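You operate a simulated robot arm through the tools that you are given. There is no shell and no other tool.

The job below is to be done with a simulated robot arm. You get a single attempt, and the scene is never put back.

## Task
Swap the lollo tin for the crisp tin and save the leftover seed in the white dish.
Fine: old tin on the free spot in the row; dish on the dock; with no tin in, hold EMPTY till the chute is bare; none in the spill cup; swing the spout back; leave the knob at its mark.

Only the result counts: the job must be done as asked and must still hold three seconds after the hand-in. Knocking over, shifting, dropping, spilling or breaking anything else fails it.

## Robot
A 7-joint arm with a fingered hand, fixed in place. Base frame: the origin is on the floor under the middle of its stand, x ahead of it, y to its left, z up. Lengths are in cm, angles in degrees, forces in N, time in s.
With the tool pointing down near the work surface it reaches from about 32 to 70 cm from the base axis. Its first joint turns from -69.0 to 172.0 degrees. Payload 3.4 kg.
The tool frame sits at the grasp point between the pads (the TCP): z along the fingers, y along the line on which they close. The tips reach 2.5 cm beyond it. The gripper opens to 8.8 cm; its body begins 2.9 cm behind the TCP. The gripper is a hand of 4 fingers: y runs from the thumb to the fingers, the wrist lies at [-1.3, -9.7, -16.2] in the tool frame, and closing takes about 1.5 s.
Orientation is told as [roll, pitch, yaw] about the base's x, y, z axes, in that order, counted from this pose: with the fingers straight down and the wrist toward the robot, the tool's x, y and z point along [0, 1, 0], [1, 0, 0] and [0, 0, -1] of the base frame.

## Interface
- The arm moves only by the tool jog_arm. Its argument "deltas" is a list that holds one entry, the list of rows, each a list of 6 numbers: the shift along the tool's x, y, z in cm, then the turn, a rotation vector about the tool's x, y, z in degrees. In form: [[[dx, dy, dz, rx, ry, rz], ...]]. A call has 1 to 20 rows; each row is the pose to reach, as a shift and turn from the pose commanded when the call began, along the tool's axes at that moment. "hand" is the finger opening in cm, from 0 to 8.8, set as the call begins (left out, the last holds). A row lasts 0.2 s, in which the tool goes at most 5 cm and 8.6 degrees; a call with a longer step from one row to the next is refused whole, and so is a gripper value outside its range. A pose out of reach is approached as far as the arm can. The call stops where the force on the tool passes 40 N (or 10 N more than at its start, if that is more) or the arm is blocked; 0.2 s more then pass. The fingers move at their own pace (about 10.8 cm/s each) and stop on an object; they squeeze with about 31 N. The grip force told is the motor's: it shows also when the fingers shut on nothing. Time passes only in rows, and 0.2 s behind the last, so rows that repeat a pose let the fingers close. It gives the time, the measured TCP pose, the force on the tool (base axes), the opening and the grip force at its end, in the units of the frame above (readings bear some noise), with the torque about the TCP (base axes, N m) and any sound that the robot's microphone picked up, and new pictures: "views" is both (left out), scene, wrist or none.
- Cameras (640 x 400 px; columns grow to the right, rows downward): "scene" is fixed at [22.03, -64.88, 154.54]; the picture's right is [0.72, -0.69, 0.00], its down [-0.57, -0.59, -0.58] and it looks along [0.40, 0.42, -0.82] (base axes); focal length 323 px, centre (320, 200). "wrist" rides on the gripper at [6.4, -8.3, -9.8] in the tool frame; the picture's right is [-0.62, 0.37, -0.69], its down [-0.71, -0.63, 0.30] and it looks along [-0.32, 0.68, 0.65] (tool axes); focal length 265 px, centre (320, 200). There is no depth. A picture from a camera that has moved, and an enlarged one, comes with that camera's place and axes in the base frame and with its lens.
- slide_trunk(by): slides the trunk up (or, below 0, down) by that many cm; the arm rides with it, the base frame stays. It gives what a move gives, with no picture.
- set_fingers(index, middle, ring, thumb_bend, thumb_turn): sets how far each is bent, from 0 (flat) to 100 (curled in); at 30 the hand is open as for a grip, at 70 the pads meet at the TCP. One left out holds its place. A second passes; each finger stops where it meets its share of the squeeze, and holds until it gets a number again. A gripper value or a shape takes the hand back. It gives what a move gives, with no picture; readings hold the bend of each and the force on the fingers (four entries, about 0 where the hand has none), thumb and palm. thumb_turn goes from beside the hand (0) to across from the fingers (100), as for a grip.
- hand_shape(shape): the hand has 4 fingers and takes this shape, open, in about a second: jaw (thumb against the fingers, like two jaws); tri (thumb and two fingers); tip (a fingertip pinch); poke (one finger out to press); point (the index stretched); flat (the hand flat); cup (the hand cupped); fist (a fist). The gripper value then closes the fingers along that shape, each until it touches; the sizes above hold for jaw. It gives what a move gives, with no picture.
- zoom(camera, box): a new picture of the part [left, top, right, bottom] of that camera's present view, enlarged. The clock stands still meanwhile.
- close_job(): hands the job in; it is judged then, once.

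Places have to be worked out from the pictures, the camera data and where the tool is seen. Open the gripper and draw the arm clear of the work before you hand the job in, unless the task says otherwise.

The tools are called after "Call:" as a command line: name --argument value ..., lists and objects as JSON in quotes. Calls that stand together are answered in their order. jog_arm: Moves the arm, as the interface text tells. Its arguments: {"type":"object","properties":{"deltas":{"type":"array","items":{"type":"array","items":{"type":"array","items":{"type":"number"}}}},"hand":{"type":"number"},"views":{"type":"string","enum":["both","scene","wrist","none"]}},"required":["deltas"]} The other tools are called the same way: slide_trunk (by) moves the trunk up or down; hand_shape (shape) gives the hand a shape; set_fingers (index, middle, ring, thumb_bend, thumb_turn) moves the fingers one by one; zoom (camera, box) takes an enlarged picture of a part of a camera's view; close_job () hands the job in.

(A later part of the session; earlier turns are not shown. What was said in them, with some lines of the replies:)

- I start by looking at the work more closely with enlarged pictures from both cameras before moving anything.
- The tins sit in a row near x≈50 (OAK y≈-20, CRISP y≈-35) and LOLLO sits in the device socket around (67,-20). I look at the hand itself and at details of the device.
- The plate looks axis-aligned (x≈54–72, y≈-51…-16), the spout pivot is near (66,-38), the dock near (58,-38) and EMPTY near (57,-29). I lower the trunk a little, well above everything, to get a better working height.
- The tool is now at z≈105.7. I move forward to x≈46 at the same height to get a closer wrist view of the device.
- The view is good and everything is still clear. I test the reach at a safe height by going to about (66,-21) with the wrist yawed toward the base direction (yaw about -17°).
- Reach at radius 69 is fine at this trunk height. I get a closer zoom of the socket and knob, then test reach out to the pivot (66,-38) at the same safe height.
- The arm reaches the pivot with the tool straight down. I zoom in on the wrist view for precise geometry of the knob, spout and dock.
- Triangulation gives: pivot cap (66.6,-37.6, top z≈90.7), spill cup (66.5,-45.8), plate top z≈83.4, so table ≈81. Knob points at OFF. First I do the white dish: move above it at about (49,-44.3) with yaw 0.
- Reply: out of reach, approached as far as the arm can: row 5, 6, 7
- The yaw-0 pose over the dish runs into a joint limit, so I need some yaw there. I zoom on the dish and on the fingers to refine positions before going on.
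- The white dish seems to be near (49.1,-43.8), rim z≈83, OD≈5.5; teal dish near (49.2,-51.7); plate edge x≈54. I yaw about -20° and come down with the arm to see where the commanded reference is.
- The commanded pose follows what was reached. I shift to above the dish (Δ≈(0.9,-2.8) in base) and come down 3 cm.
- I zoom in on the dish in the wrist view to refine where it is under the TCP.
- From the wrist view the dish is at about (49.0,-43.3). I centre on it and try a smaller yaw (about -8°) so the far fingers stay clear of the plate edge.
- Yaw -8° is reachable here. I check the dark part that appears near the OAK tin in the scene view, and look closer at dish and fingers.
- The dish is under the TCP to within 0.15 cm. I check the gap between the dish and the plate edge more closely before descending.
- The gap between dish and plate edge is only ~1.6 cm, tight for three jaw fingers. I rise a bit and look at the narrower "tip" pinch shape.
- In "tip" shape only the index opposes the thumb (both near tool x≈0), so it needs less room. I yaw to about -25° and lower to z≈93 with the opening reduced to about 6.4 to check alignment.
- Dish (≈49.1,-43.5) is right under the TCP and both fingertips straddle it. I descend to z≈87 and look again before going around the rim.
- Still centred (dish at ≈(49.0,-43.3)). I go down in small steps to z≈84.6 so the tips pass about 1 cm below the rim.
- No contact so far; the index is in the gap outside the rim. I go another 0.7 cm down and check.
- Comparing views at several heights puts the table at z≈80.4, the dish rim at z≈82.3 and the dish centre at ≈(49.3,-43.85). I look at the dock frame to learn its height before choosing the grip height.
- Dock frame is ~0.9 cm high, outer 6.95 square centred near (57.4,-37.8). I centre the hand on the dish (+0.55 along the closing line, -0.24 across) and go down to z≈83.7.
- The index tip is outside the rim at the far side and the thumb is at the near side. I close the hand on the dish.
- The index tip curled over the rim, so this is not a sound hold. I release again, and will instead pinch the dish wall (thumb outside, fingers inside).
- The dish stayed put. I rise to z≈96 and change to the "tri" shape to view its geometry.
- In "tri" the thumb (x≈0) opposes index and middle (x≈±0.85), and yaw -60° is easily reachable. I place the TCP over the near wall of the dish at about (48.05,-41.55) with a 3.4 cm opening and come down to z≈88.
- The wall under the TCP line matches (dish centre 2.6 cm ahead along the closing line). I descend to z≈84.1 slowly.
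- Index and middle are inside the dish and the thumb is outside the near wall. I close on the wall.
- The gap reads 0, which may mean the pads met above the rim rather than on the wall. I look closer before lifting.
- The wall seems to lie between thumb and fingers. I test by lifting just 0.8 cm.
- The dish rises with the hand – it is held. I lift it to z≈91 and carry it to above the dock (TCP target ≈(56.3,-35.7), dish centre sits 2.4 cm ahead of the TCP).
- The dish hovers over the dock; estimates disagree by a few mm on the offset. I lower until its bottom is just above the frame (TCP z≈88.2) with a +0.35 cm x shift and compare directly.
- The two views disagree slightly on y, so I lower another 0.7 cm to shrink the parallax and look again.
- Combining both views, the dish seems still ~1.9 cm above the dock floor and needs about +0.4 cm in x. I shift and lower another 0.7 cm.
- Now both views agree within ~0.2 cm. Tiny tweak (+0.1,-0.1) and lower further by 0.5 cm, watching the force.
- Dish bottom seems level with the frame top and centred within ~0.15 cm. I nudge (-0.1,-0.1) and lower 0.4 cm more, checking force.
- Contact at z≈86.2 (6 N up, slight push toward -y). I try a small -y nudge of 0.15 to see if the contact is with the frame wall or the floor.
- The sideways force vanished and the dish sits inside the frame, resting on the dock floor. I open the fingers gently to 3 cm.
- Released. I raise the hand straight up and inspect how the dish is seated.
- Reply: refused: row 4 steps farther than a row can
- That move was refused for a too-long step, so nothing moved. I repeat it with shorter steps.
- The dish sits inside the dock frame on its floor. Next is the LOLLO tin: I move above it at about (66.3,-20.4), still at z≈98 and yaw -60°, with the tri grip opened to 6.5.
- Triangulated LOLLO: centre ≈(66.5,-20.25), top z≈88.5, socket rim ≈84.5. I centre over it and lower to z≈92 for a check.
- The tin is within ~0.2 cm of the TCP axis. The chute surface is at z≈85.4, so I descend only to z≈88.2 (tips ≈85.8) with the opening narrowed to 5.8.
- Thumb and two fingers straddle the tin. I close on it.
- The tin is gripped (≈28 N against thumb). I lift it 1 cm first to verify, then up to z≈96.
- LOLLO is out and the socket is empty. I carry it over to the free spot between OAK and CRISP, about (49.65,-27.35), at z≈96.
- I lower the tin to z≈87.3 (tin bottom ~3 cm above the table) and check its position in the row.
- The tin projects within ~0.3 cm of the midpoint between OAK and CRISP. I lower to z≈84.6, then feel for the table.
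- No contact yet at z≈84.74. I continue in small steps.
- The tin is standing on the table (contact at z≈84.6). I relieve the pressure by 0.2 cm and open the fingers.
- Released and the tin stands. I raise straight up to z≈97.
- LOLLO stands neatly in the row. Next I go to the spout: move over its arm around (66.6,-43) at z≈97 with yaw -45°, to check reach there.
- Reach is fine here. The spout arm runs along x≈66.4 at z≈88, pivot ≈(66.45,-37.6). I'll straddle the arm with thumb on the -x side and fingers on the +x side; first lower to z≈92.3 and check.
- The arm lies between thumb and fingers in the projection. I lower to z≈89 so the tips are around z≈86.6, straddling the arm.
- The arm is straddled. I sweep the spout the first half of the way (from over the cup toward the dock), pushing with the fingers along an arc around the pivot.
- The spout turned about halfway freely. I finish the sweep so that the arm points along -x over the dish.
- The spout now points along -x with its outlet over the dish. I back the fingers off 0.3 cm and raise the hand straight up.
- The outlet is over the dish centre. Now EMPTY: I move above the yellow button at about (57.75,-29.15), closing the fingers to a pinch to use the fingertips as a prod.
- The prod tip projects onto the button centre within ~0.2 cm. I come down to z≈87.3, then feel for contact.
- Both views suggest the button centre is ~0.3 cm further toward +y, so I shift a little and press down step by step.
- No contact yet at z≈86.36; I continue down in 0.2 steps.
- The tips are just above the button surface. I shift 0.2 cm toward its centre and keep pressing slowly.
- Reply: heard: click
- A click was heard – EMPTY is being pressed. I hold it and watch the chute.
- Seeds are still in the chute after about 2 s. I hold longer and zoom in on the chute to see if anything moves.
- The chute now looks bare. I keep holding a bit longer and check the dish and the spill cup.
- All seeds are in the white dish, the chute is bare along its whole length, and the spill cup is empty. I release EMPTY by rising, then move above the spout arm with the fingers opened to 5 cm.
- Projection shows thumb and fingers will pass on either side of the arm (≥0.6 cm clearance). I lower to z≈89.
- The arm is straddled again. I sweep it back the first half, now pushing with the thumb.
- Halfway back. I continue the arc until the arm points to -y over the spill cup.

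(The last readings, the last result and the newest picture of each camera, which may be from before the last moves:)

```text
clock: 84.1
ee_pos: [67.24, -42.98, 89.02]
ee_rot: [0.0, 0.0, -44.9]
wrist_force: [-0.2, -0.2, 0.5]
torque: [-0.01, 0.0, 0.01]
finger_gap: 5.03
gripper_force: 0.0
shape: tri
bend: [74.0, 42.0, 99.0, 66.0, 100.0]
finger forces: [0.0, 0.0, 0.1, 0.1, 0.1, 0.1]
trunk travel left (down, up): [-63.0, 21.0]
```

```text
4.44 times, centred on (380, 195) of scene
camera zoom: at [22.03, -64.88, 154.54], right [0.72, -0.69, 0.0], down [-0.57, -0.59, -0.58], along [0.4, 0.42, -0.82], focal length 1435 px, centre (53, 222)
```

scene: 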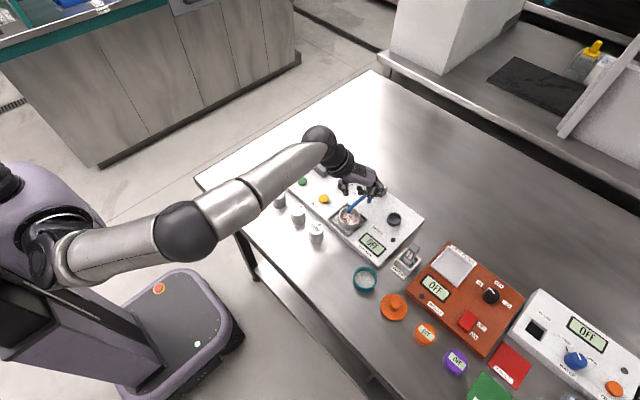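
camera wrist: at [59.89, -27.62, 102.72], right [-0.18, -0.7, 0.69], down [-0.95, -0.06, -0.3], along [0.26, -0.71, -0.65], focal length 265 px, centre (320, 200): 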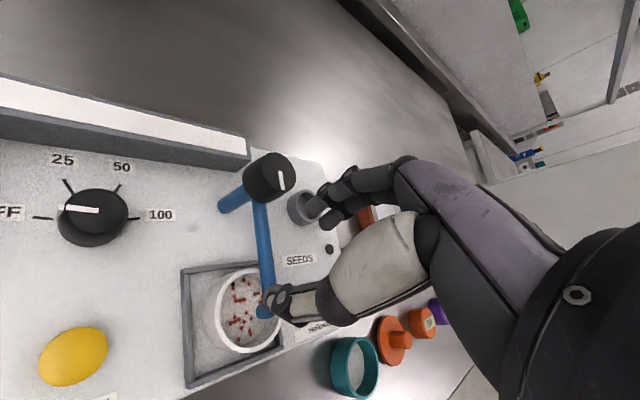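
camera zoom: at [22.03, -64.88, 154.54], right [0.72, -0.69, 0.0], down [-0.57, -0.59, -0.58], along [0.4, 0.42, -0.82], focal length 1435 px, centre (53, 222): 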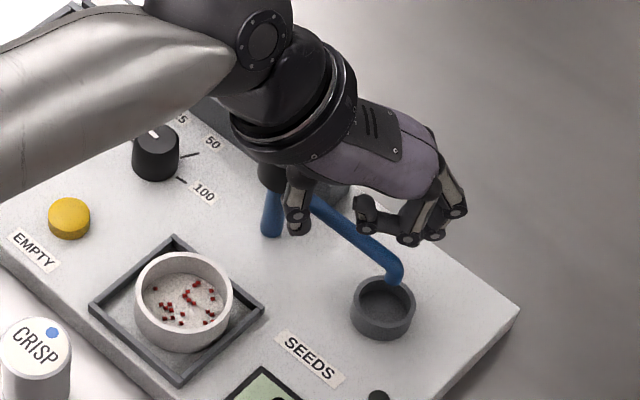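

The spout appears back over the spill cup. I back the thumb off 0.3 cm and raise the hand to compare with the initial picture.

Call:
jog_arm --deltas '[[[-0.2, -0.2, 0, 0, 0, 0], [-0.2, -0.2, -1.5, 0, 0, 0], [-0.2, -0.2, -4, 0, 0, 0], [-0.2, -0.2, -7, 0, 0, 0], [-0.2, -0.2, -10, 0, 0, 0], [-3, -3, -10, 0, 0, 0], [-6, -5, -10, 0, 0, 0], [-8, -8, -10, 0, 0, 0], [-8, -8, -10, 0, 0, 0]]]'

Call:
zoom --camera "scene" --box '[330, 165, 420, 235]'

```text
clock: 86.1
ee_pos: [55.82, -42.64, 99.0]
ee_rot: [0.1, 0.0, -45.0]
wrist_force: [-0.1, -0.9, -0.1]
torque: [0.04, 0.02, -0.02]
finger_gap: 5.0
gripper_force: 0.0
shape: tri
bend: [74.0, 42.0, 99.0, 66.0, 100.0]
finger forces: [0.1, 0.0, 0.0, 0.1, 0.1, 0.1]
out of reach, approached as far as the arm can: row 5
trunk travel left (down, up): [-63.0, 21.0]
camera wrist: at [54.54, -32.23, 108.7], right [-0.18, -0.7, 0.69], down [-0.95, -0.06, -0.3], along [0.25, -0.71, -0.65], focal length 265 px, centre (320, 200)
```

scene: 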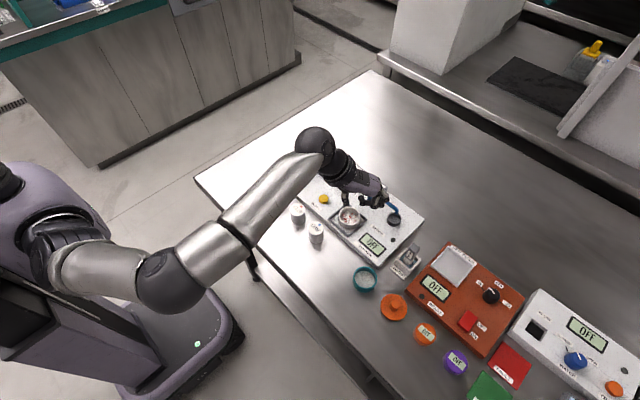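
wrist: 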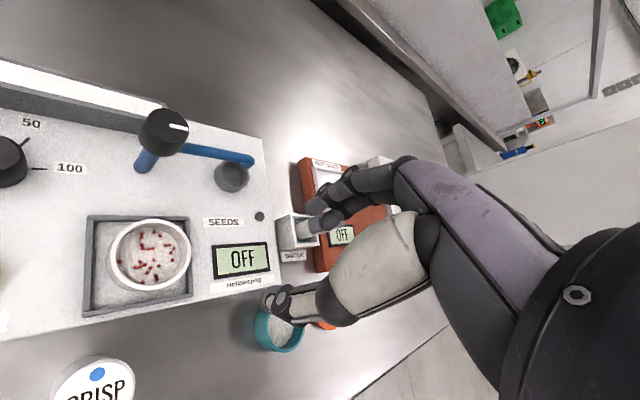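

```text
5.71 times, centred on (375, 200) of scene
camera zoom: at [22.03, -64.88, 154.54], right [0.72, -0.69, 0.0], down [-0.57, -0.59, -0.58], along [0.4, 0.42, -0.82], focal length 1845 px, centre (6, 200)
```

zoom: 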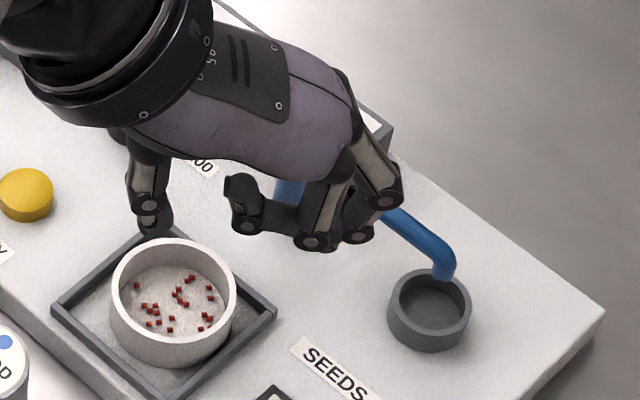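

The spout outlet is back exactly where it was. Now CRISP: I move above it at about (49.4,-34.8) with yaw -60° and the grip opened to 6.2.

Call:
jog_arm --deltas '[[[0.25, -2.5, 0, 0, 0, 4], [0.5, -5, 0, 0, 0, 8], [0.75, -7.5, 0, 0, 0, 12], [1.0, -10.08, 0, 0, 0, 15], [1.0, -10.08, 2, 0, 0, 15], [1.0, -10.08, 2, 0, 0, 15]]]' --hand 6.2

Call:
zoom --camera "scene" --box '[330, 165, 420, 235]'

Call:
zoom --camera "wrist" --box '[100, 140, 360, 380]'

Call:
zoom --camera "scene" --box '[260, 170, 350, 270]'

```text
clock: 87.5
ee_pos: [49.26, -34.92, 96.99]
ee_rot: [0.0, 0.0, -60.0]
wrist_force: [0.5, -0.6, 0.5]
torque: [0.04, -0.01, -0.01]
finger_gap: 6.18
gripper_force: 0.1
shape: tri
bend: [27.0, 37.0, 99.0, 58.0, 99.0]
finger forces: [0.1, 0.0, 0.1, 0.1, 0.0, 0.1]
trunk travel left (down, up): [-63.0, 21.0]
camera wrist: at [50.73, -24.51, 106.77], right [-0.35, -0.63, 0.69], down [-0.93, 0.19, -0.3], along [0.06, -0.75, -0.65], focal length 265 px, centre (320, 200)
```

scene: 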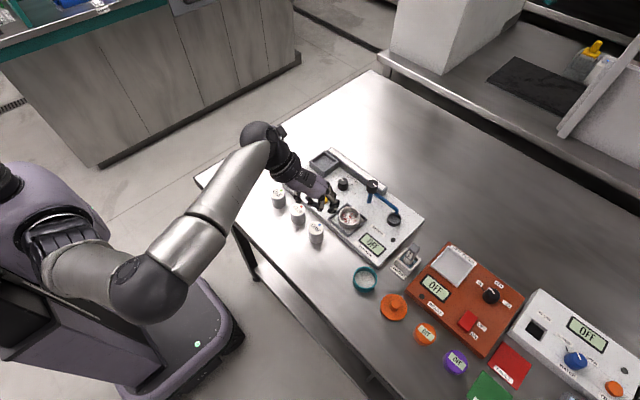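
wrist: 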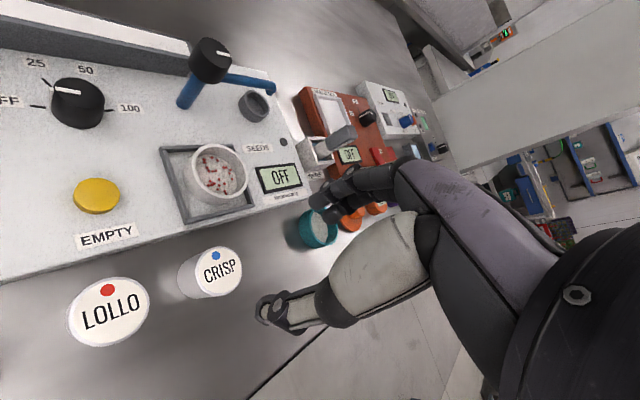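

```text
5.71 times, centred on (375, 200) of scene
camera zoom: at [22.03, -64.88, 154.54], right [0.72, -0.69, 0.0], down [-0.57, -0.59, -0.58], along [0.4, 0.42, -0.82], focal length 1845 px, centre (6, 200)
```

zoom: 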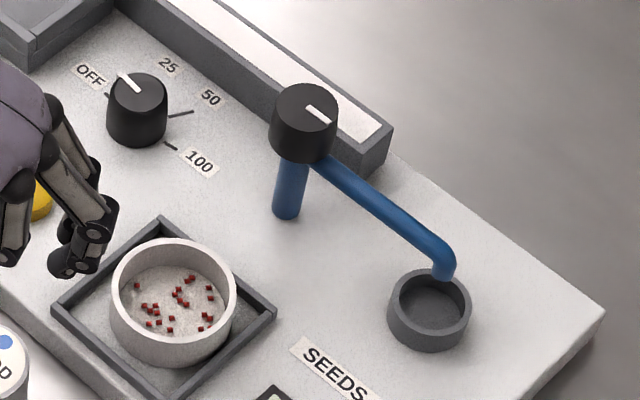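

```text
1.67 times, centred on (230, 260) of wrist
camera zoom: at [50.73, -24.51, 106.77], right [-0.35, -0.63, 0.69], down [-0.93, 0.19, -0.3], along [0.06, -0.75, -0.65], focal length 442 px, centre (470, 100)
```

zoom: 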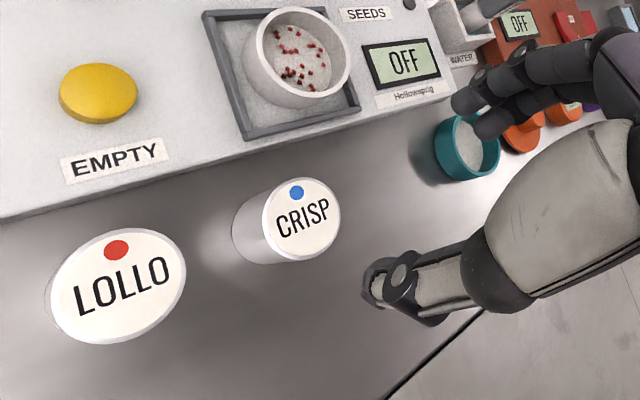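

```text
4.00 times, centred on (305, 220) of scene
camera zoom: at [22.03, -64.88, 154.54], right [0.72, -0.69, 0.0], down [-0.57, -0.59, -0.58], along [0.4, 0.42, -0.82], focal length 1291 px, centre (380, 120)
```

zoom: 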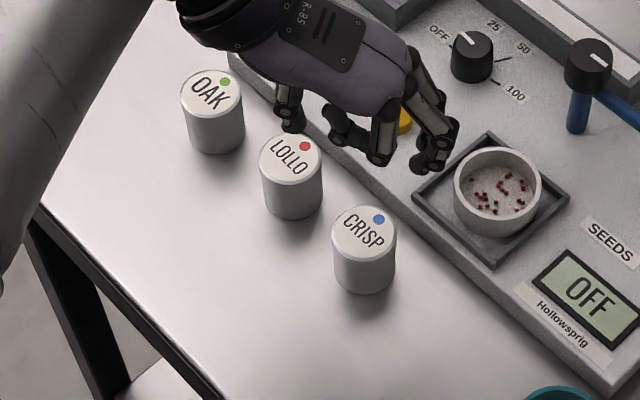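

CRISP is under the TCP within ~0.3 cm. I descend to z≈88.5 and check alignment before straddling the tin.

Call:
jog_arm --deltas '[[[0, 0, 3, 0, 0, 0], [0, 0, 6, 0, 0, 0], [0, 0, 8.5, 0, 0, 0], [0, 0, 8.5, 0, 0, 0]]]' --views "none"

Call:
zoom --camera "wrist" --box '[160, 140, 380, 340]'

Call:
zoom --camera "scene" --box '[270, 180, 360, 270]'

```text
clock: 88.5
ee_pos: [49.36, -35.09, 88.49]
ee_rot: [0.1, 0.0, -59.9]
wrist_force: [0.5, 0.5, 0.5]
torque: [-0.01, -0.01, 0.0]
finger_gap: 6.16
gripper_force: 0.0
shape: tri
bend: [27.0, 37.0, 99.0, 58.0, 99.0]
finger forces: [0.1, 0.1, 0.0, 0.0, 0.0, 0.1]
trunk travel left (down, up): [-63.0, 21.0]
```

```text
2.00 times, centred on (270, 240) of wrist
camera zoom: at [50.79, -24.64, 98.19], right [-0.35, -0.63, 0.69], down [-0.93, 0.19, -0.3], along [0.06, -0.75, -0.65], focal length 531 px, centre (420, 120)
```

zoom: 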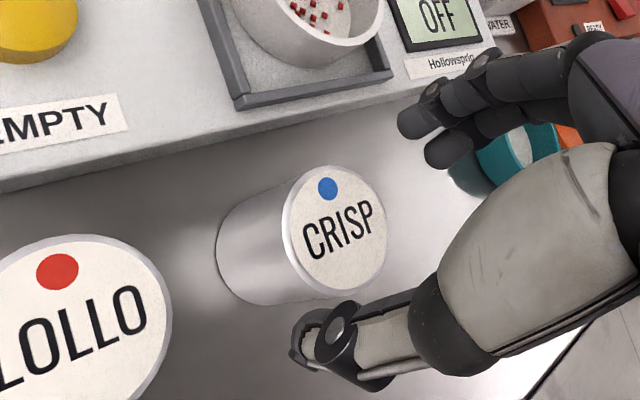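

```text
4.44 times, centred on (315, 225) of scene
camera zoom: at [22.03, -64.88, 154.54], right [0.72, -0.69, 0.0], down [-0.57, -0.59, -0.58], along [0.4, 0.42, -0.82], focal length 1435 px, centre (342, 89)
```

zoom: 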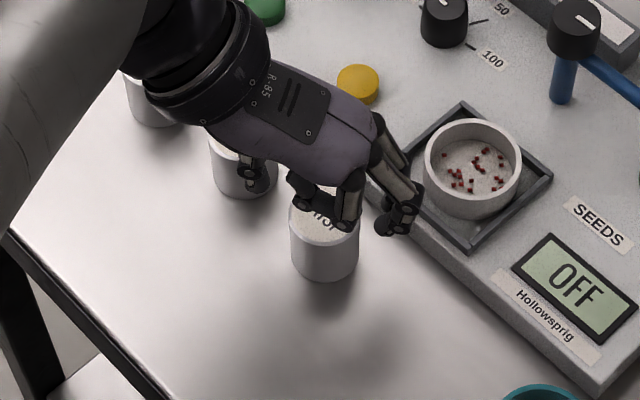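

CRISP sits in the hand's view just as LOLLO did. I descend to z≈84.6 and close.

Call:
jog_arm --deltas '[[[0, 0, 1, 0, 0, 0], [0, 0, 2, 0, 0, 0], [0, 0, 3, 0, 0, 0], [0, 0, 3.85, 0, 0, 0], [0, 0, 3.85, 0, 0, 0]]]' --views "none"

Call:
zoom --camera "wrist" --box '[200, 140, 380, 320]'

Call:
jog_arm --deltas '[[[0, 0, 0, 0, 0, 0], [0, 0, 0, 0, 0, 0], [0, 0, 0, 0, 0, 0], [0, 0, 0, 0, 0, 0], [0, 0, 0, 0, 0, 0], [0, 0, 0, 0, 0, 0], [0, 0, 0, 0, 0, 0], [0, 0, 0, 0, 0, 0]]]' --hand 2.0 --views "none"

Call:
zoom --camera "wrist" --box '[200, 140, 380, 320]'

Call:
zoom --camera "scene" --box '[270, 180, 360, 270]'

```text
clock: 89.7
ee_pos: [49.41, -35.11, 84.47]
ee_rot: [0.0, 0.0, -60.0]
wrist_force: [0.6, 0.7, 0.3]
torque: [0.02, 0.01, 0.0]
finger_gap: 6.18
gripper_force: 0.2
shape: tri
bend: [27.0, 37.0, 99.0, 58.0, 99.0]
finger forces: [0.1, 0.0, 0.0, 0.0, 0.0, 0.0]
trunk travel left (down, up): [-63.0, 21.0]
```

```text
2.22 times, centred on (290, 230) of wrist
camera zoom: at [50.82, -24.78, 94.29], right [-0.35, -0.63, 0.69], down [-0.93, 0.19, -0.3], along [0.06, -0.75, -0.65], focal length 590 px, centre (387, 133)
```

zoom: 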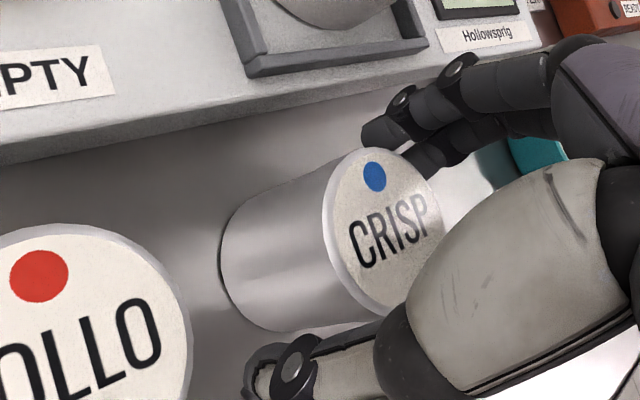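

```text
clock: 91.5
ee_pos: [49.52, -35.25, 84.4]
ee_rot: [-0.1, 0.0, -59.9]
wrist_force: [0.1, -0.3, 0.0]
torque: [0.0, 0.01, 0.02]
finger_gap: 3.22
gripper_force: 31.2
shape: tri
bend: [74.0, 51.0, 100.0, 73.0, 100.0]
finger forces: [14.3, 13.8, 0.0, 0.1, 27.3, 0.0]
trunk travel left (down, up): [-63.0, 21.0]
```

```text
2.22 times, centred on (290, 230) of wrist
camera zoom: at [50.84, -24.78, 94.3], right [-0.35, -0.63, 0.69], down [-0.93, 0.19, -0.3], along [0.06, -0.75, -0.65], focal length 590 px, centre (387, 133)
```

zoom: 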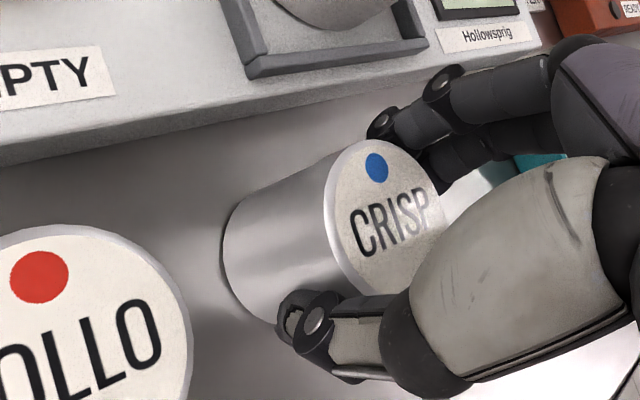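

```text
4.44 times, centred on (315, 225) of scene
camera zoom: at [22.03, -64.88, 154.54], right [0.72, -0.69, 0.0], down [-0.57, -0.59, -0.58], along [0.4, 0.42, -0.82], focal length 1435 px, centre (342, 89)
```

zoom: 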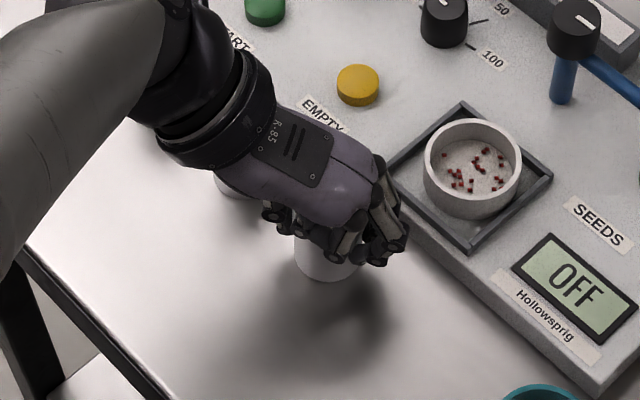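

CRISP is gripped exactly as LOLLO was. I lift it to z≈97 and carry it to above the socket at (66.4,-20.3).

Call:
jog_arm --deltas '[[[0, 0, -1, 0, 0, 0], [0, 0, -3, 0, 0, 0], [0, 0, -6, 0, 0, 0], [0, 0, -9.5, 0, 0, 0], [0, 0, -12.5, 0, 0, 0], [4.4, -0.87, -12.5, 0, 0, 0], [8.8, -1.74, -12.5, 0, 0, 0], [13.2, -2.6, -12.5, 0, 0, 0], [17.7, -3.5, -12.5, 0, 0, 0], [22.1, -4.34, -12.5, 0, 0, 0], [22.1, -4.34, -12.5, 0, 0, 0]]]'

Call:
zoom --camera "scene" --box '[290, 110, 370, 200]'

Call:
zoom --camera "wrist" --box '[120, 140, 380, 340]'

```text
clock: 93.9
ee_pos: [66.56, -20.46, 97.13]
ee_rot: [0.1, 0.2, -59.9]
wrist_force: [-0.2, 0.3, -0.6]
torque: [0.01, -0.02, -0.05]
finger_gap: 3.16
gripper_force: 31.0
shape: tri
bend: [74.0, 51.0, 100.0, 73.0, 100.0]
finger forces: [14.5, 13.6, 0.1, 0.1, 27.2, 0.0]
trunk travel left (down, up): [-63.0, 21.0]
camera wrist: at [67.95, -10.14, 106.94], right [-0.35, -0.63, 0.69], down [-0.93, 0.19, -0.3], along [0.06, -0.75, -0.65], focal length 265 px, centre (320, 200)
```

scene: 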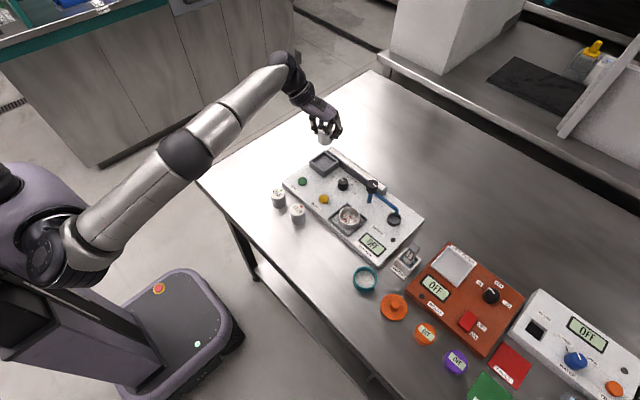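
wrist: 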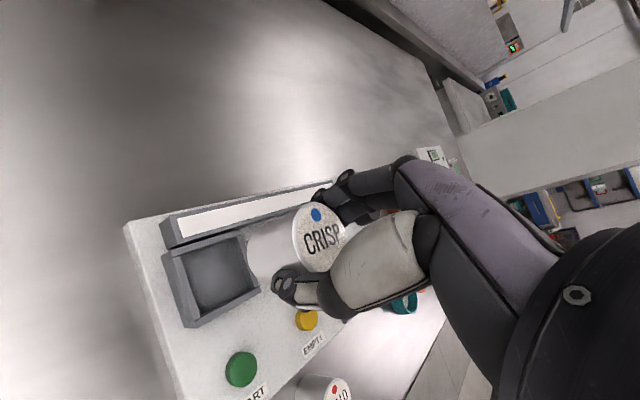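

```text
4.44 times, centred on (330, 155) of scene
camera zoom: at [22.03, -64.88, 154.54], right [0.72, -0.69, 0.0], down [-0.57, -0.59, -0.58], along [0.4, 0.42, -0.82], focal length 1435 px, centre (276, 400)
```

zoom: 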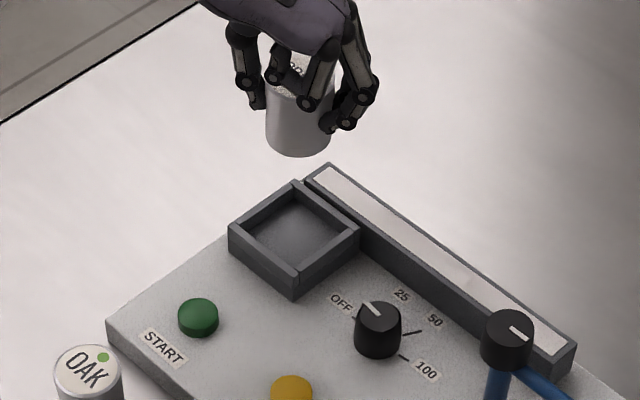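

```text
2.00 times, centred on (250, 240) of wrist
camera zoom: at [67.95, -10.14, 106.94], right [-0.35, -0.63, 0.69], down [-0.93, 0.19, -0.3], along [0.06, -0.75, -0.65], focal length 531 px, centre (460, 120)
```

zoom: 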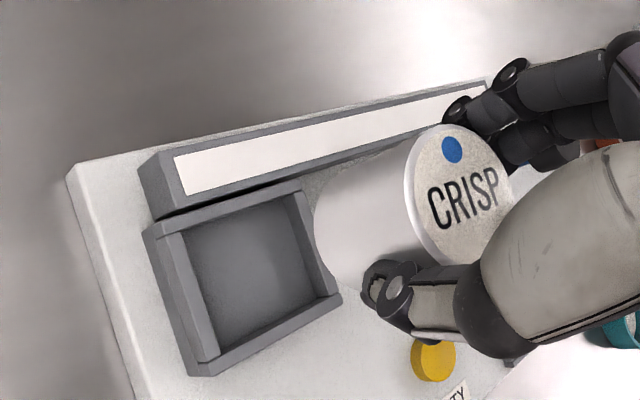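

Comparing with the LOLLO pictures, the tin should go about 0.2 cm toward -x. I shift and lower to z≈91.3 (tin bottom ~2.5 cm above the socket rim).

Call:
jog_arm --deltas '[[[-0.17, -0.1, 2, 0, 0, 0], [-0.17, -0.1, 4, 0, 0, 0], [-0.17, -0.1, 5.8, 0, 0, 0], [-0.17, -0.1, 5.8, 0, 0, 0]]]' --views "none"

Call:
zoom --camera "scene" --box '[300, 130, 350, 190]'

Call:
zoom --camera "wrist" --box '[160, 140, 360, 320]'

```text
clock: 94.9
ee_pos: [66.25, -20.37, 91.34]
ee_rot: [0.0, 0.0, -59.9]
wrist_force: [-1.0, 0.0, -1.0]
torque: [0.01, 0.0, 0.0]
finger_gap: 3.17
gripper_force: 31.1
shape: tri
bend: [74.0, 51.0, 100.0, 73.0, 100.0]
finger forces: [14.4, 13.6, 0.0, 0.1, 27.2, 0.1]
trunk travel left (down, up): [-63.0, 21.0]
```

```text
6.67 times, centred on (325, 160) of scene
camera zoom: at [22.03, -64.88, 154.54], right [0.72, -0.69, 0.0], down [-0.57, -0.59, -0.58], along [0.4, 0.42, -0.82], focal length 2152 px, centre (287, 467)
```

zoom: 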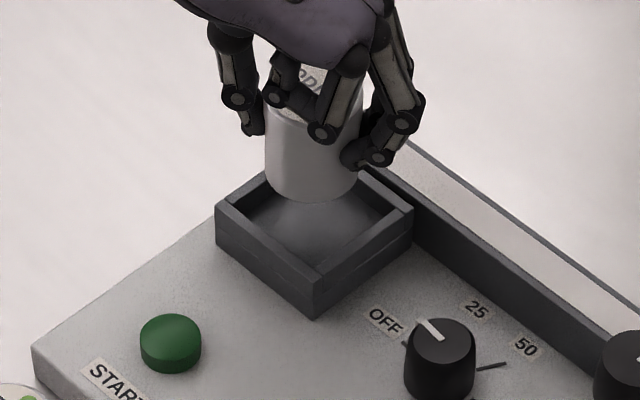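

```text
2.22 times, centred on (260, 230) of wrist
camera zoom: at [67.64, -9.97, 101.16], right [-0.35, -0.63, 0.69], down [-0.93, 0.19, -0.3], along [0.06, -0.75, -0.65], focal length 590 px, centre (453, 133)
```

zoom: 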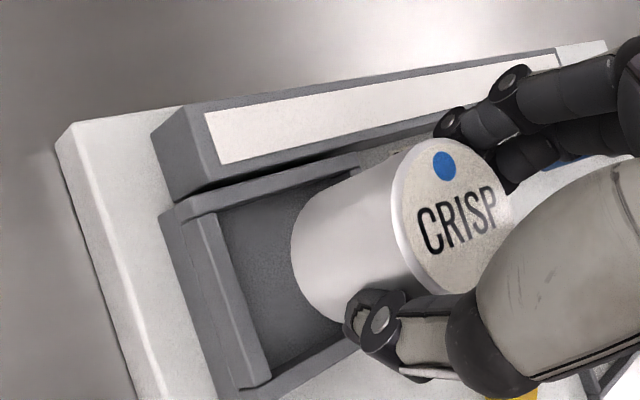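

The tin projects to within ~0.15 cm of where LOLLO sat. I lower to z≈89 (bottom just above the rim) and check again.

Call:
jog_arm --deltas '[[[0, 0, 1, 0, 0, 0], [0, 0, 2, 0, 0, 0], [0, 0, 2.3, 0, 0, 0], [0, 0, 2.3, 0, 0, 0]]]' --views "none"

Call:
zoom --camera "scene" --box '[300, 130, 350, 190]'

Call:
zoom --camera "wrist" --box '[180, 140, 360, 320]'

```text
clock: 95.9
ee_pos: [66.13, -20.31, 89.03]
ee_rot: [0.0, 0.0, -59.9]
wrist_force: [-0.1, 0.8, 0.5]
torque: [-0.03, 0.01, 0.01]
finger_gap: 3.17
gripper_force: 31.2
shape: tri
bend: [74.0, 51.0, 100.0, 73.0, 100.0]
finger forces: [14.4, 13.7, 0.0, 0.0, 27.2, 0.0]
trunk travel left (down, up): [-63.0, 21.0]
```

```text
6.67 times, centred on (325, 160) of scene
camera zoom: at [22.03, -64.88, 154.54], right [0.72, -0.69, 0.0], down [-0.57, -0.59, -0.58], along [0.4, 0.42, -0.82], focal length 2152 px, centre (287, 467)
```

zoom: 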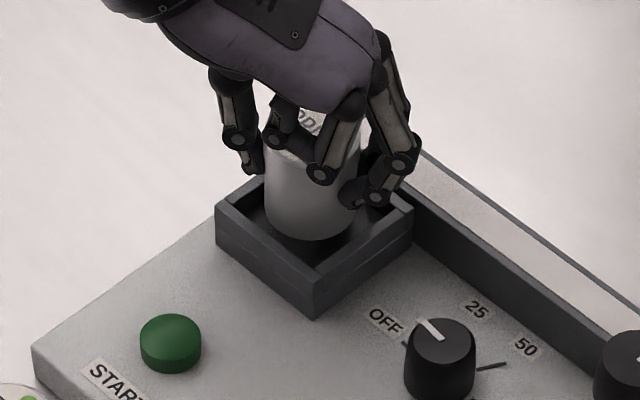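

```text
2.22 times, centred on (270, 230) of wrist
camera zoom: at [67.65, -9.92, 98.77], right [-0.35, -0.63, 0.69], down [-0.93, 0.19, -0.3], along [0.06, -0.75, -0.65], focal length 590 px, centre (431, 133)
```

zoom: 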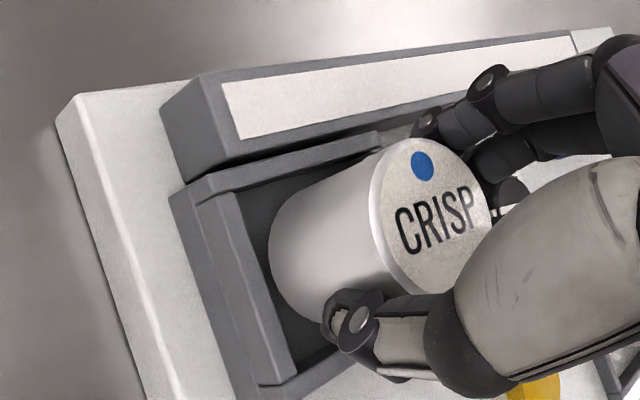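

Alignment matches LOLLO's within ~0.1–0.2 cm. I nudge 0.1 and lower gently into the socket.

Call:
jog_arm --deltas '[[[0.02, 0.1, 0.2, 0, 0, 0], [0.02, 0.1, 0.4, 0, 0, 0], [0.02, 0.1, 0.6, 0, 0, 0], [0.02, 0.1, 0.6, 0, 0, 0]]]' --views "none"

Call:
zoom --camera "scene" --box '[300, 130, 350, 190]'

Call:
jog_arm --deltas '[[[0, 0, 0.1, 0, 0, 0], [0, 0, 0.2, 0, 0, 0], [0, 0, 0.2, 0, 0, 0]]]' --views "none"

```text
clock: 96.9
ee_pos: [66.31, -20.3, 88.37]
ee_rot: [0.0, 0.0, -60.0]
wrist_force: [-0.3, 1.0, -0.9]
torque: [0.03, 0.01, 0.01]
finger_gap: 3.19
gripper_force: 31.6
shape: tri
bend: [74.0, 51.0, 100.0, 73.0, 100.0]
finger forces: [14.4, 13.6, 0.0, 0.0, 27.3, 0.0]
trunk travel left (down, up): [-63.0, 21.0]
```

```text
6.67 times, centred on (325, 160) of scene
camera zoom: at [22.03, -64.88, 154.54], right [0.72, -0.69, 0.0], down [-0.57, -0.59, -0.58], along [0.4, 0.42, -0.82], focal length 2152 px, centre (287, 467)
```

zoom: 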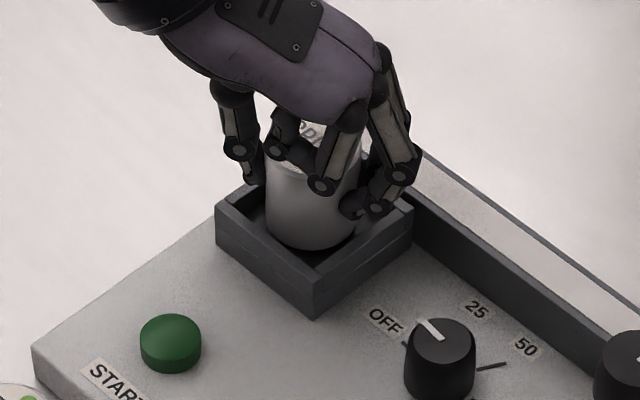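

```text
clock: 97.7
ee_pos: [66.36, -20.39, 88.32]
ee_rot: [0.0, 0.0, -59.9]
wrist_force: [0.2, 0.3, -0.8]
torque: [-0.01, 0.0, -0.01]
finger_gap: 3.18
gripper_force: 31.0
shape: tri
bend: [74.0, 51.0, 100.0, 73.0, 100.0]
finger forces: [14.4, 13.6, 0.0, 0.0, 27.2, 0.0]
trunk travel left (down, up): [-63.0, 21.0]
```

No contact yet; I go on in 0.2 cm steps.

Call:
jog_arm --deltas '[[[0, 0, 0.1, 0, 0, 0], [0, 0, 0.2, 0, 0, 0], [0, 0, 0.2, 0, 0, 0]]]' --views "none"

Call:
jog_arm --deltas '[[[0, 0, 0.1, 0, 0, 0], [0, 0, 0.2, 0, 0, 0], [0, 0, 0.2, 0, 0, 0]]]' --views "none"

Call:
zoom --camera "scene" --box '[300, 130, 350, 190]'

```text
clock: 98.5
ee_pos: [66.31, -20.39, 88.11]
ee_rot: [0.0, 0.0, -59.9]
wrist_force: [0.4, 0.8, -0.7]
torque: [-0.01, 0.01, -0.03]
finger_gap: 3.18
gripper_force: 31.1
shape: tri
bend: [74.0, 51.0, 100.0, 73.0, 100.0]
finger forces: [14.6, 13.8, 0.0, 0.0, 27.3, 0.0]
trunk travel left (down, up): [-63.0, 21.0]
```

```text
clock: 99.3
ee_pos: [66.24, -20.46, 87.95]
ee_rot: [0.2, -0.2, -60.0]
wrist_force: [2.7, -0.9, 7.9]
torque: [-0.05, -0.15, 0.03]
finger_gap: 3.22
gripper_force: 30.7
shape: tri
bend: [74.0, 51.0, 100.0, 74.0, 100.0]
finger forces: [16.0, 14.8, 0.0, 0.0, 27.7, 0.0]
trunk travel left (down, up): [-63.0, 21.0]
```

```text
6.67 times, centred on (325, 160) of scene
camera zoom: at [22.03, -64.88, 154.54], right [0.72, -0.69, 0.0], down [-0.57, -0.59, -0.58], along [0.4, 0.42, -0.82], focal length 2152 px, centre (287, 467)
```

zoom: 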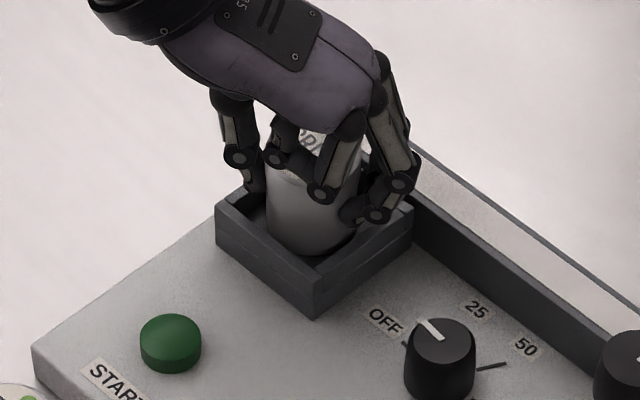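

The tin has reached the socket floor at the expected height (8 N). I relieve slightly and open to 5.6.

Call:
jog_arm --deltas '[[[0, 0, -0.15, 0, 0, 0], [0, 0, -0.15, 0, 0, 0]]]' --views "none"

Call:
jog_arm --deltas '[[[0, 0, 0, 0, 0, 0], [0, 0, 0, 0, 0, 0], [0, 0, 0, 0, 0, 0], [0, 0, 0, 0, 0, 0]]]' --hand 5.6 --views "none"

Call:
zoom --camera "scene" --box '[300, 130, 350, 190]'

Call:
zoom --camera "wrist" --box '[180, 140, 380, 320]'

```text
clock: 99.9
ee_pos: [66.07, -20.45, 88.01]
ee_rot: [0.0, 0.0, -59.9]
wrist_force: [0.9, -0.4, 4.1]
torque: [-0.05, -0.04, 0.02]
finger_gap: 3.2
gripper_force: 31.3
shape: tri
bend: [74.0, 51.0, 100.0, 74.0, 100.0]
finger forces: [15.4, 14.5, 0.0, 0.0, 28.3, 0.1]
trunk travel left (down, up): [-63.0, 21.0]
```

```text
clock: 100.9
ee_pos: [66.26, -20.48, 88.01]
ee_rot: [0.0, 0.0, -59.9]
wrist_force: [0.3, -0.1, 0.5]
torque: [-0.01, -0.02, -0.02]
finger_gap: 5.57
gripper_force: 0.0
shape: tri
bend: [73.0, 39.0, 99.0, 63.0, 100.0]
finger forces: [0.0, 0.0, 0.0, 0.1, 0.1, 0.0]
trunk travel left (down, up): [-63.0, 21.0]
```

```text
6.67 times, centred on (325, 160) of scene
camera zoom: at [22.03, -64.88, 154.54], right [0.72, -0.69, 0.0], down [-0.57, -0.59, -0.58], along [0.4, 0.42, -0.82], focal length 2152 px, centre (287, 467)
```

zoom: 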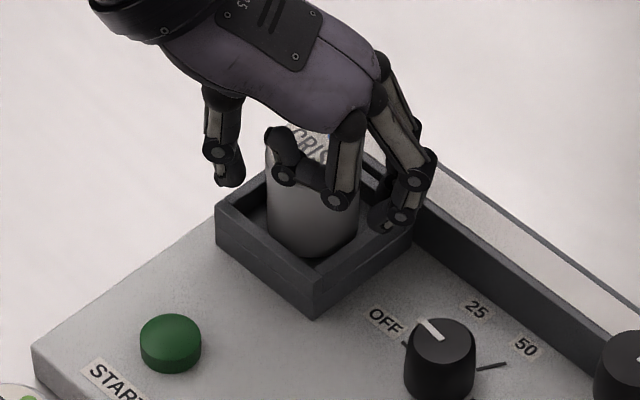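

```text
2.22 times, centred on (280, 230) of wrist
camera zoom: at [67.57, -10.05, 97.79], right [-0.35, -0.63, 0.69], down [-0.93, 0.19, -0.3], along [0.06, -0.75, -0.65], focal length 590 px, centre (409, 133)
```

zoom: 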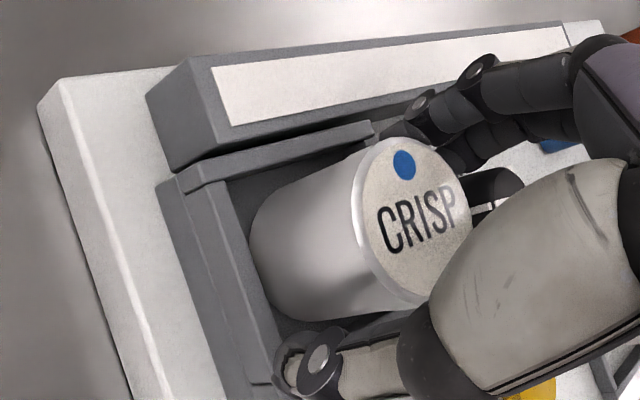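

CRISP stands in the socket and the fingers are free of it. I raise straight up slowly, then higher.

Call:
jog_arm --deltas '[[[0, 0, -0.5, 0, 0, 0], [0, 0, -1.2, 0, 0, 0], [0, 0, -2.2, 0, 0, 0], [0, 0, -4, 0, 0, 0], [0, 0, -7, 0, 0, 0], [0, 0, -10, 0, 0, 0], [0, 0, -10, 0, 0, 0]]]'

Call:
zoom --camera "scene" --box '[280, 130, 400, 250]'

Call:
zoom --camera "wrist" --box '[120, 140, 360, 360]'

```text
clock: 102.5
ee_pos: [66.51, -20.12, 98.3]
ee_rot: [0.0, 0.0, -59.9]
wrist_force: [-0.2, -0.5, 0.6]
torque: [-0.04, 0.0, 0.03]
finger_gap: 5.53
gripper_force: 0.1
shape: tri
bend: [73.0, 39.0, 99.0, 63.0, 100.0]
finger forces: [0.0, 0.0, 0.0, 0.0, 0.0, 0.0]
trunk travel left (down, up): [-63.0, 21.0]
camera wrist: at [67.99, -9.82, 107.91], right [-0.35, -0.63, 0.69], down [-0.93, 0.19, -0.3], along [0.06, -0.75, -0.65], focal length 265 px, centre (320, 200)
```

scene: 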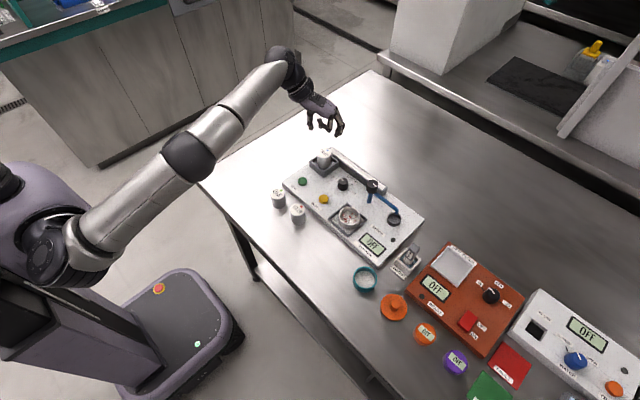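
wrist: 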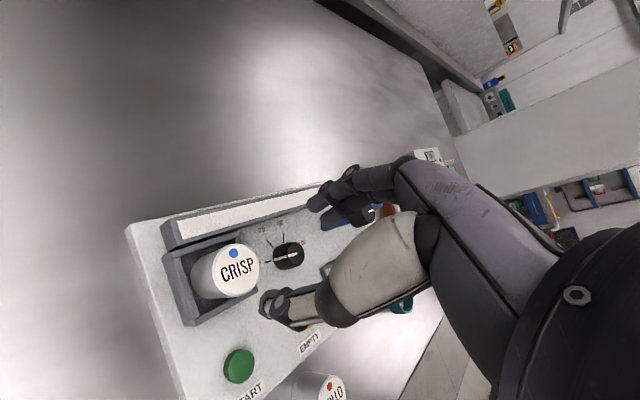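

```text
3.33 times, centred on (340, 190) of scene
camera zoom: at [22.03, -64.88, 154.54], right [0.72, -0.69, 0.0], down [-0.57, -0.59, -0.58], along [0.4, 0.42, -0.82], focal length 1076 px, centre (253, 233)
```

zoom: 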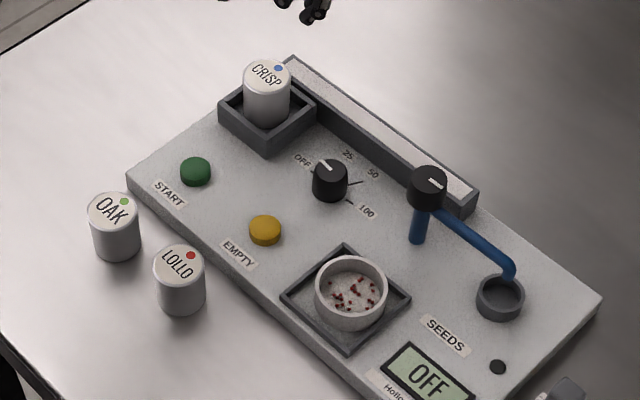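

```text
1.82 times, centred on (240, 250) of wrist
camera zoom: at [67.99, -9.82, 107.91], right [-0.35, -0.63, 0.69], down [-0.93, 0.19, -0.3], along [0.06, -0.75, -0.65], focal length 483 px, centre (466, 109)
```

zoom: 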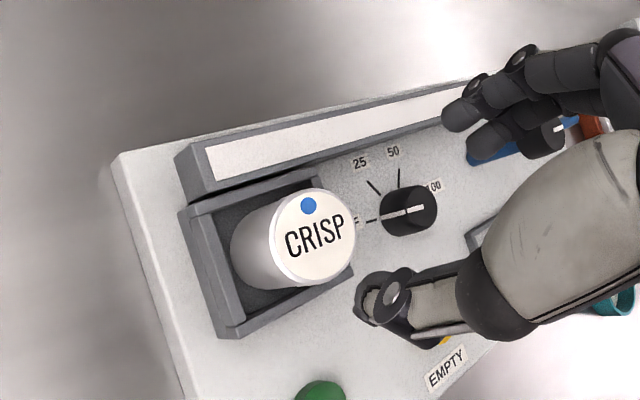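

Everything looks in place. I zoom on the spill cup, spout and dish for a final check.

Call:
zoom --camera "scene" --box '[330, 165, 420, 235]'

Call:
zoom --camera "scene" --box '[300, 135, 385, 205]'

Call:
zoom --camera "scene" --box '[330, 190, 375, 240]'

```text
5.71 times, centred on (375, 200) of scene
camera zoom: at [22.03, -64.88, 154.54], right [0.72, -0.69, 0.0], down [-0.57, -0.59, -0.58], along [0.4, 0.42, -0.82], focal length 1845 px, centre (6, 200)
```

zoom: 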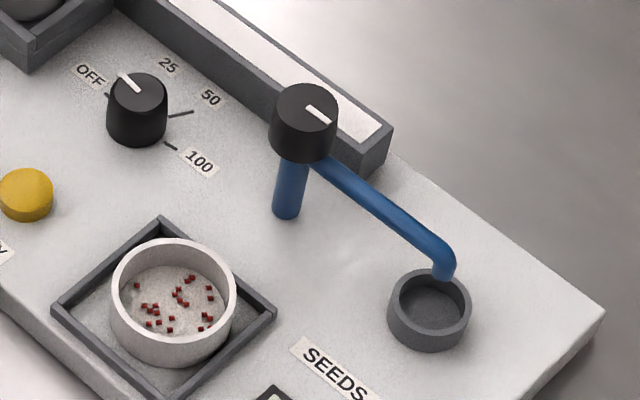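

```text
5.71 times, centred on (342, 170) of scene
camera zoom: at [22.03, -64.88, 154.54], right [0.72, -0.69, 0.0], down [-0.57, -0.59, -0.58], along [0.4, 0.42, -0.82], focal length 1845 px, centre (191, 371)
```

zoom: 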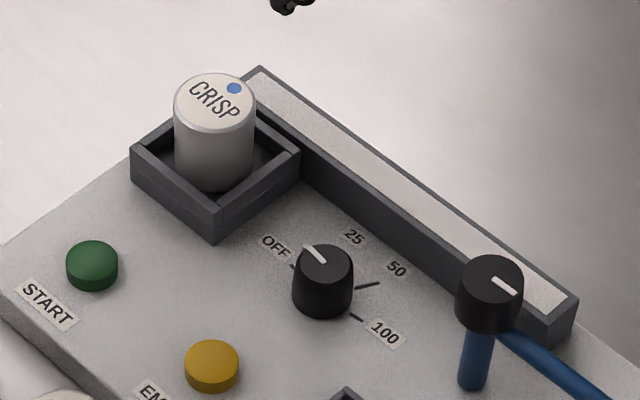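

```text
8.00 times, centred on (352, 215) of scene
camera zoom: at [22.03, -64.88, 154.54], right [0.72, -0.69, 0.0], down [-0.57, -0.59, -0.58], along [0.4, 0.42, -0.82], focal length 2582 px, centre (60, 80)
```

zoom: 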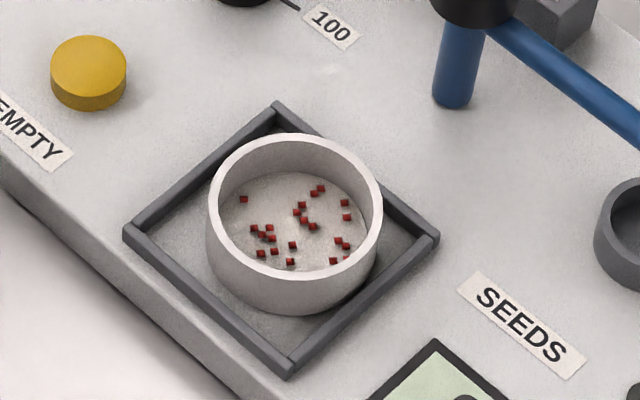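

The cup is empty, the chute bare, the seeds are in the dish on the dock, the spout is back, and the knob is at OFF. I open the hand and draw the arm back clear of the work.

Call:
jog_arm --deltas '[[[0, 0, -4, 0, 0, 0], [0, 0, -8, 0, 0, 0], [-3.6, -2.1, -10, 0, 0, 0], [-7.2, -4.2, -10, 0, 0, 0], [-10.8, -6.3, -10, 0, 0, 0], [-14.4, -8.4, -10, 0, 0, 0], [-18.2, -10.5, -10, 0, 0, 0], [-18.2, -10.5, -10, 0, 0, 0], [-18.2, -10.5, -10, 0, 0, 0]]]' --hand 8.8

Call:
zoom --camera "scene" --box '[260, 130, 440, 290]'

```text
clock: 104.5
ee_pos: [45.2, -20.49, 108.14]
ee_rot: [0.1, 0.0, -60.0]
wrist_force: [-0.9, 1.4, -0.5]
torque: [0.02, 0.01, -0.02]
finger_gap: 8.79
gripper_force: 0.1
shape: tri
bend: [30.0, 30.0, 99.0, 30.0, 98.0]
finger forces: [0.0, 0.1, 0.1, 0.0, 0.0, 0.0]
trunk travel left (down, up): [-63.0, 21.0]
camera wrist: at [46.53, -9.95, 117.9], right [-0.35, -0.63, 0.69], down [-0.93, 0.19, -0.3], along [0.06, -0.75, -0.65], focal length 265 px, centre (320, 200)
```

scene: 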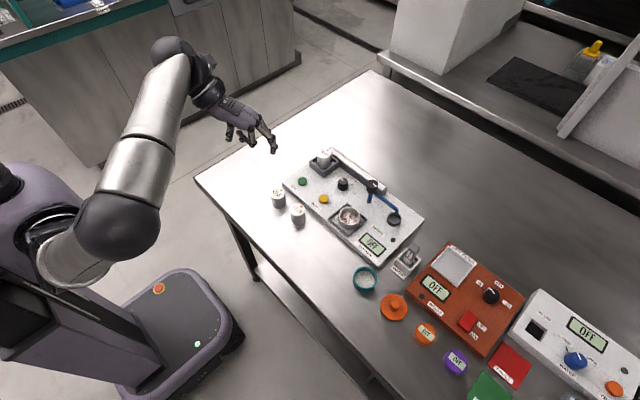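
wrist: 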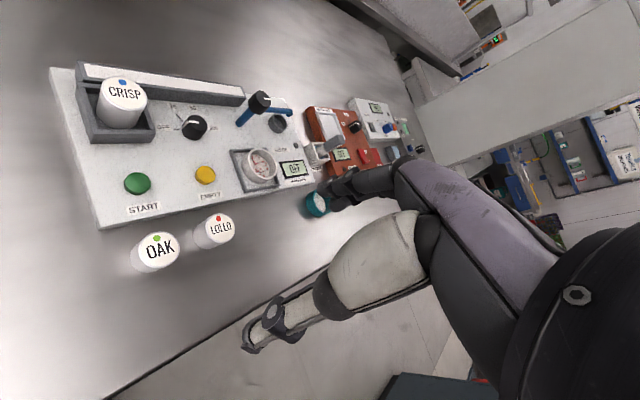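

```text
2.50 times, centred on (350, 210) of scene
camera zoom: at [22.03, -64.88, 154.54], right [0.72, -0.69, 0.0], down [-0.57, -0.59, -0.58], along [0.4, 0.42, -0.82], focal length 807 px, centre (245, 175)
```

zoom: 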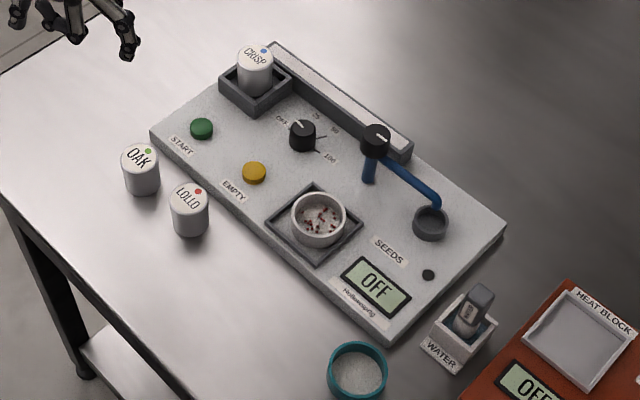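

The arm is clear and every part of the job checks out in the pictures: CRISP is in the socket, LOLLO is in the row, and the seeds are in the dish on the dock. The chute and spill cup are bare, the spout is back and the knob is at OFF. I hand the job in.

Call:
close_job

```text
The job is handed in.
```

The tins are swapped: the crisp tin is in the socket, and the leftover seed is saved in the white dish on the dock. The job has been handed in, but no verdict came back, so what follows is what I saw in the last pictures.

- **Old tin:** the lollo tin stands in the row between where oak and crisp stood, about 0.25 cm off the row's line.
- **Seed:** with no tin in, I held EMPTY until the chute was bare along its whole length. The seeds can be seen in the dish.
- **Dish:** it sits inside the dock frame, off-centre, close to the frame's far wall.
- **Spill cup and spout:** the cup is empty, and the spout is back over it where it started.
- **Knob:** I did not touch it, and it still points at OFF.

Nothing was knocked over or spilled. I had to re-grip the white dish once, because my first hold went over the rim. The hand is open and the arm is clear of the work.
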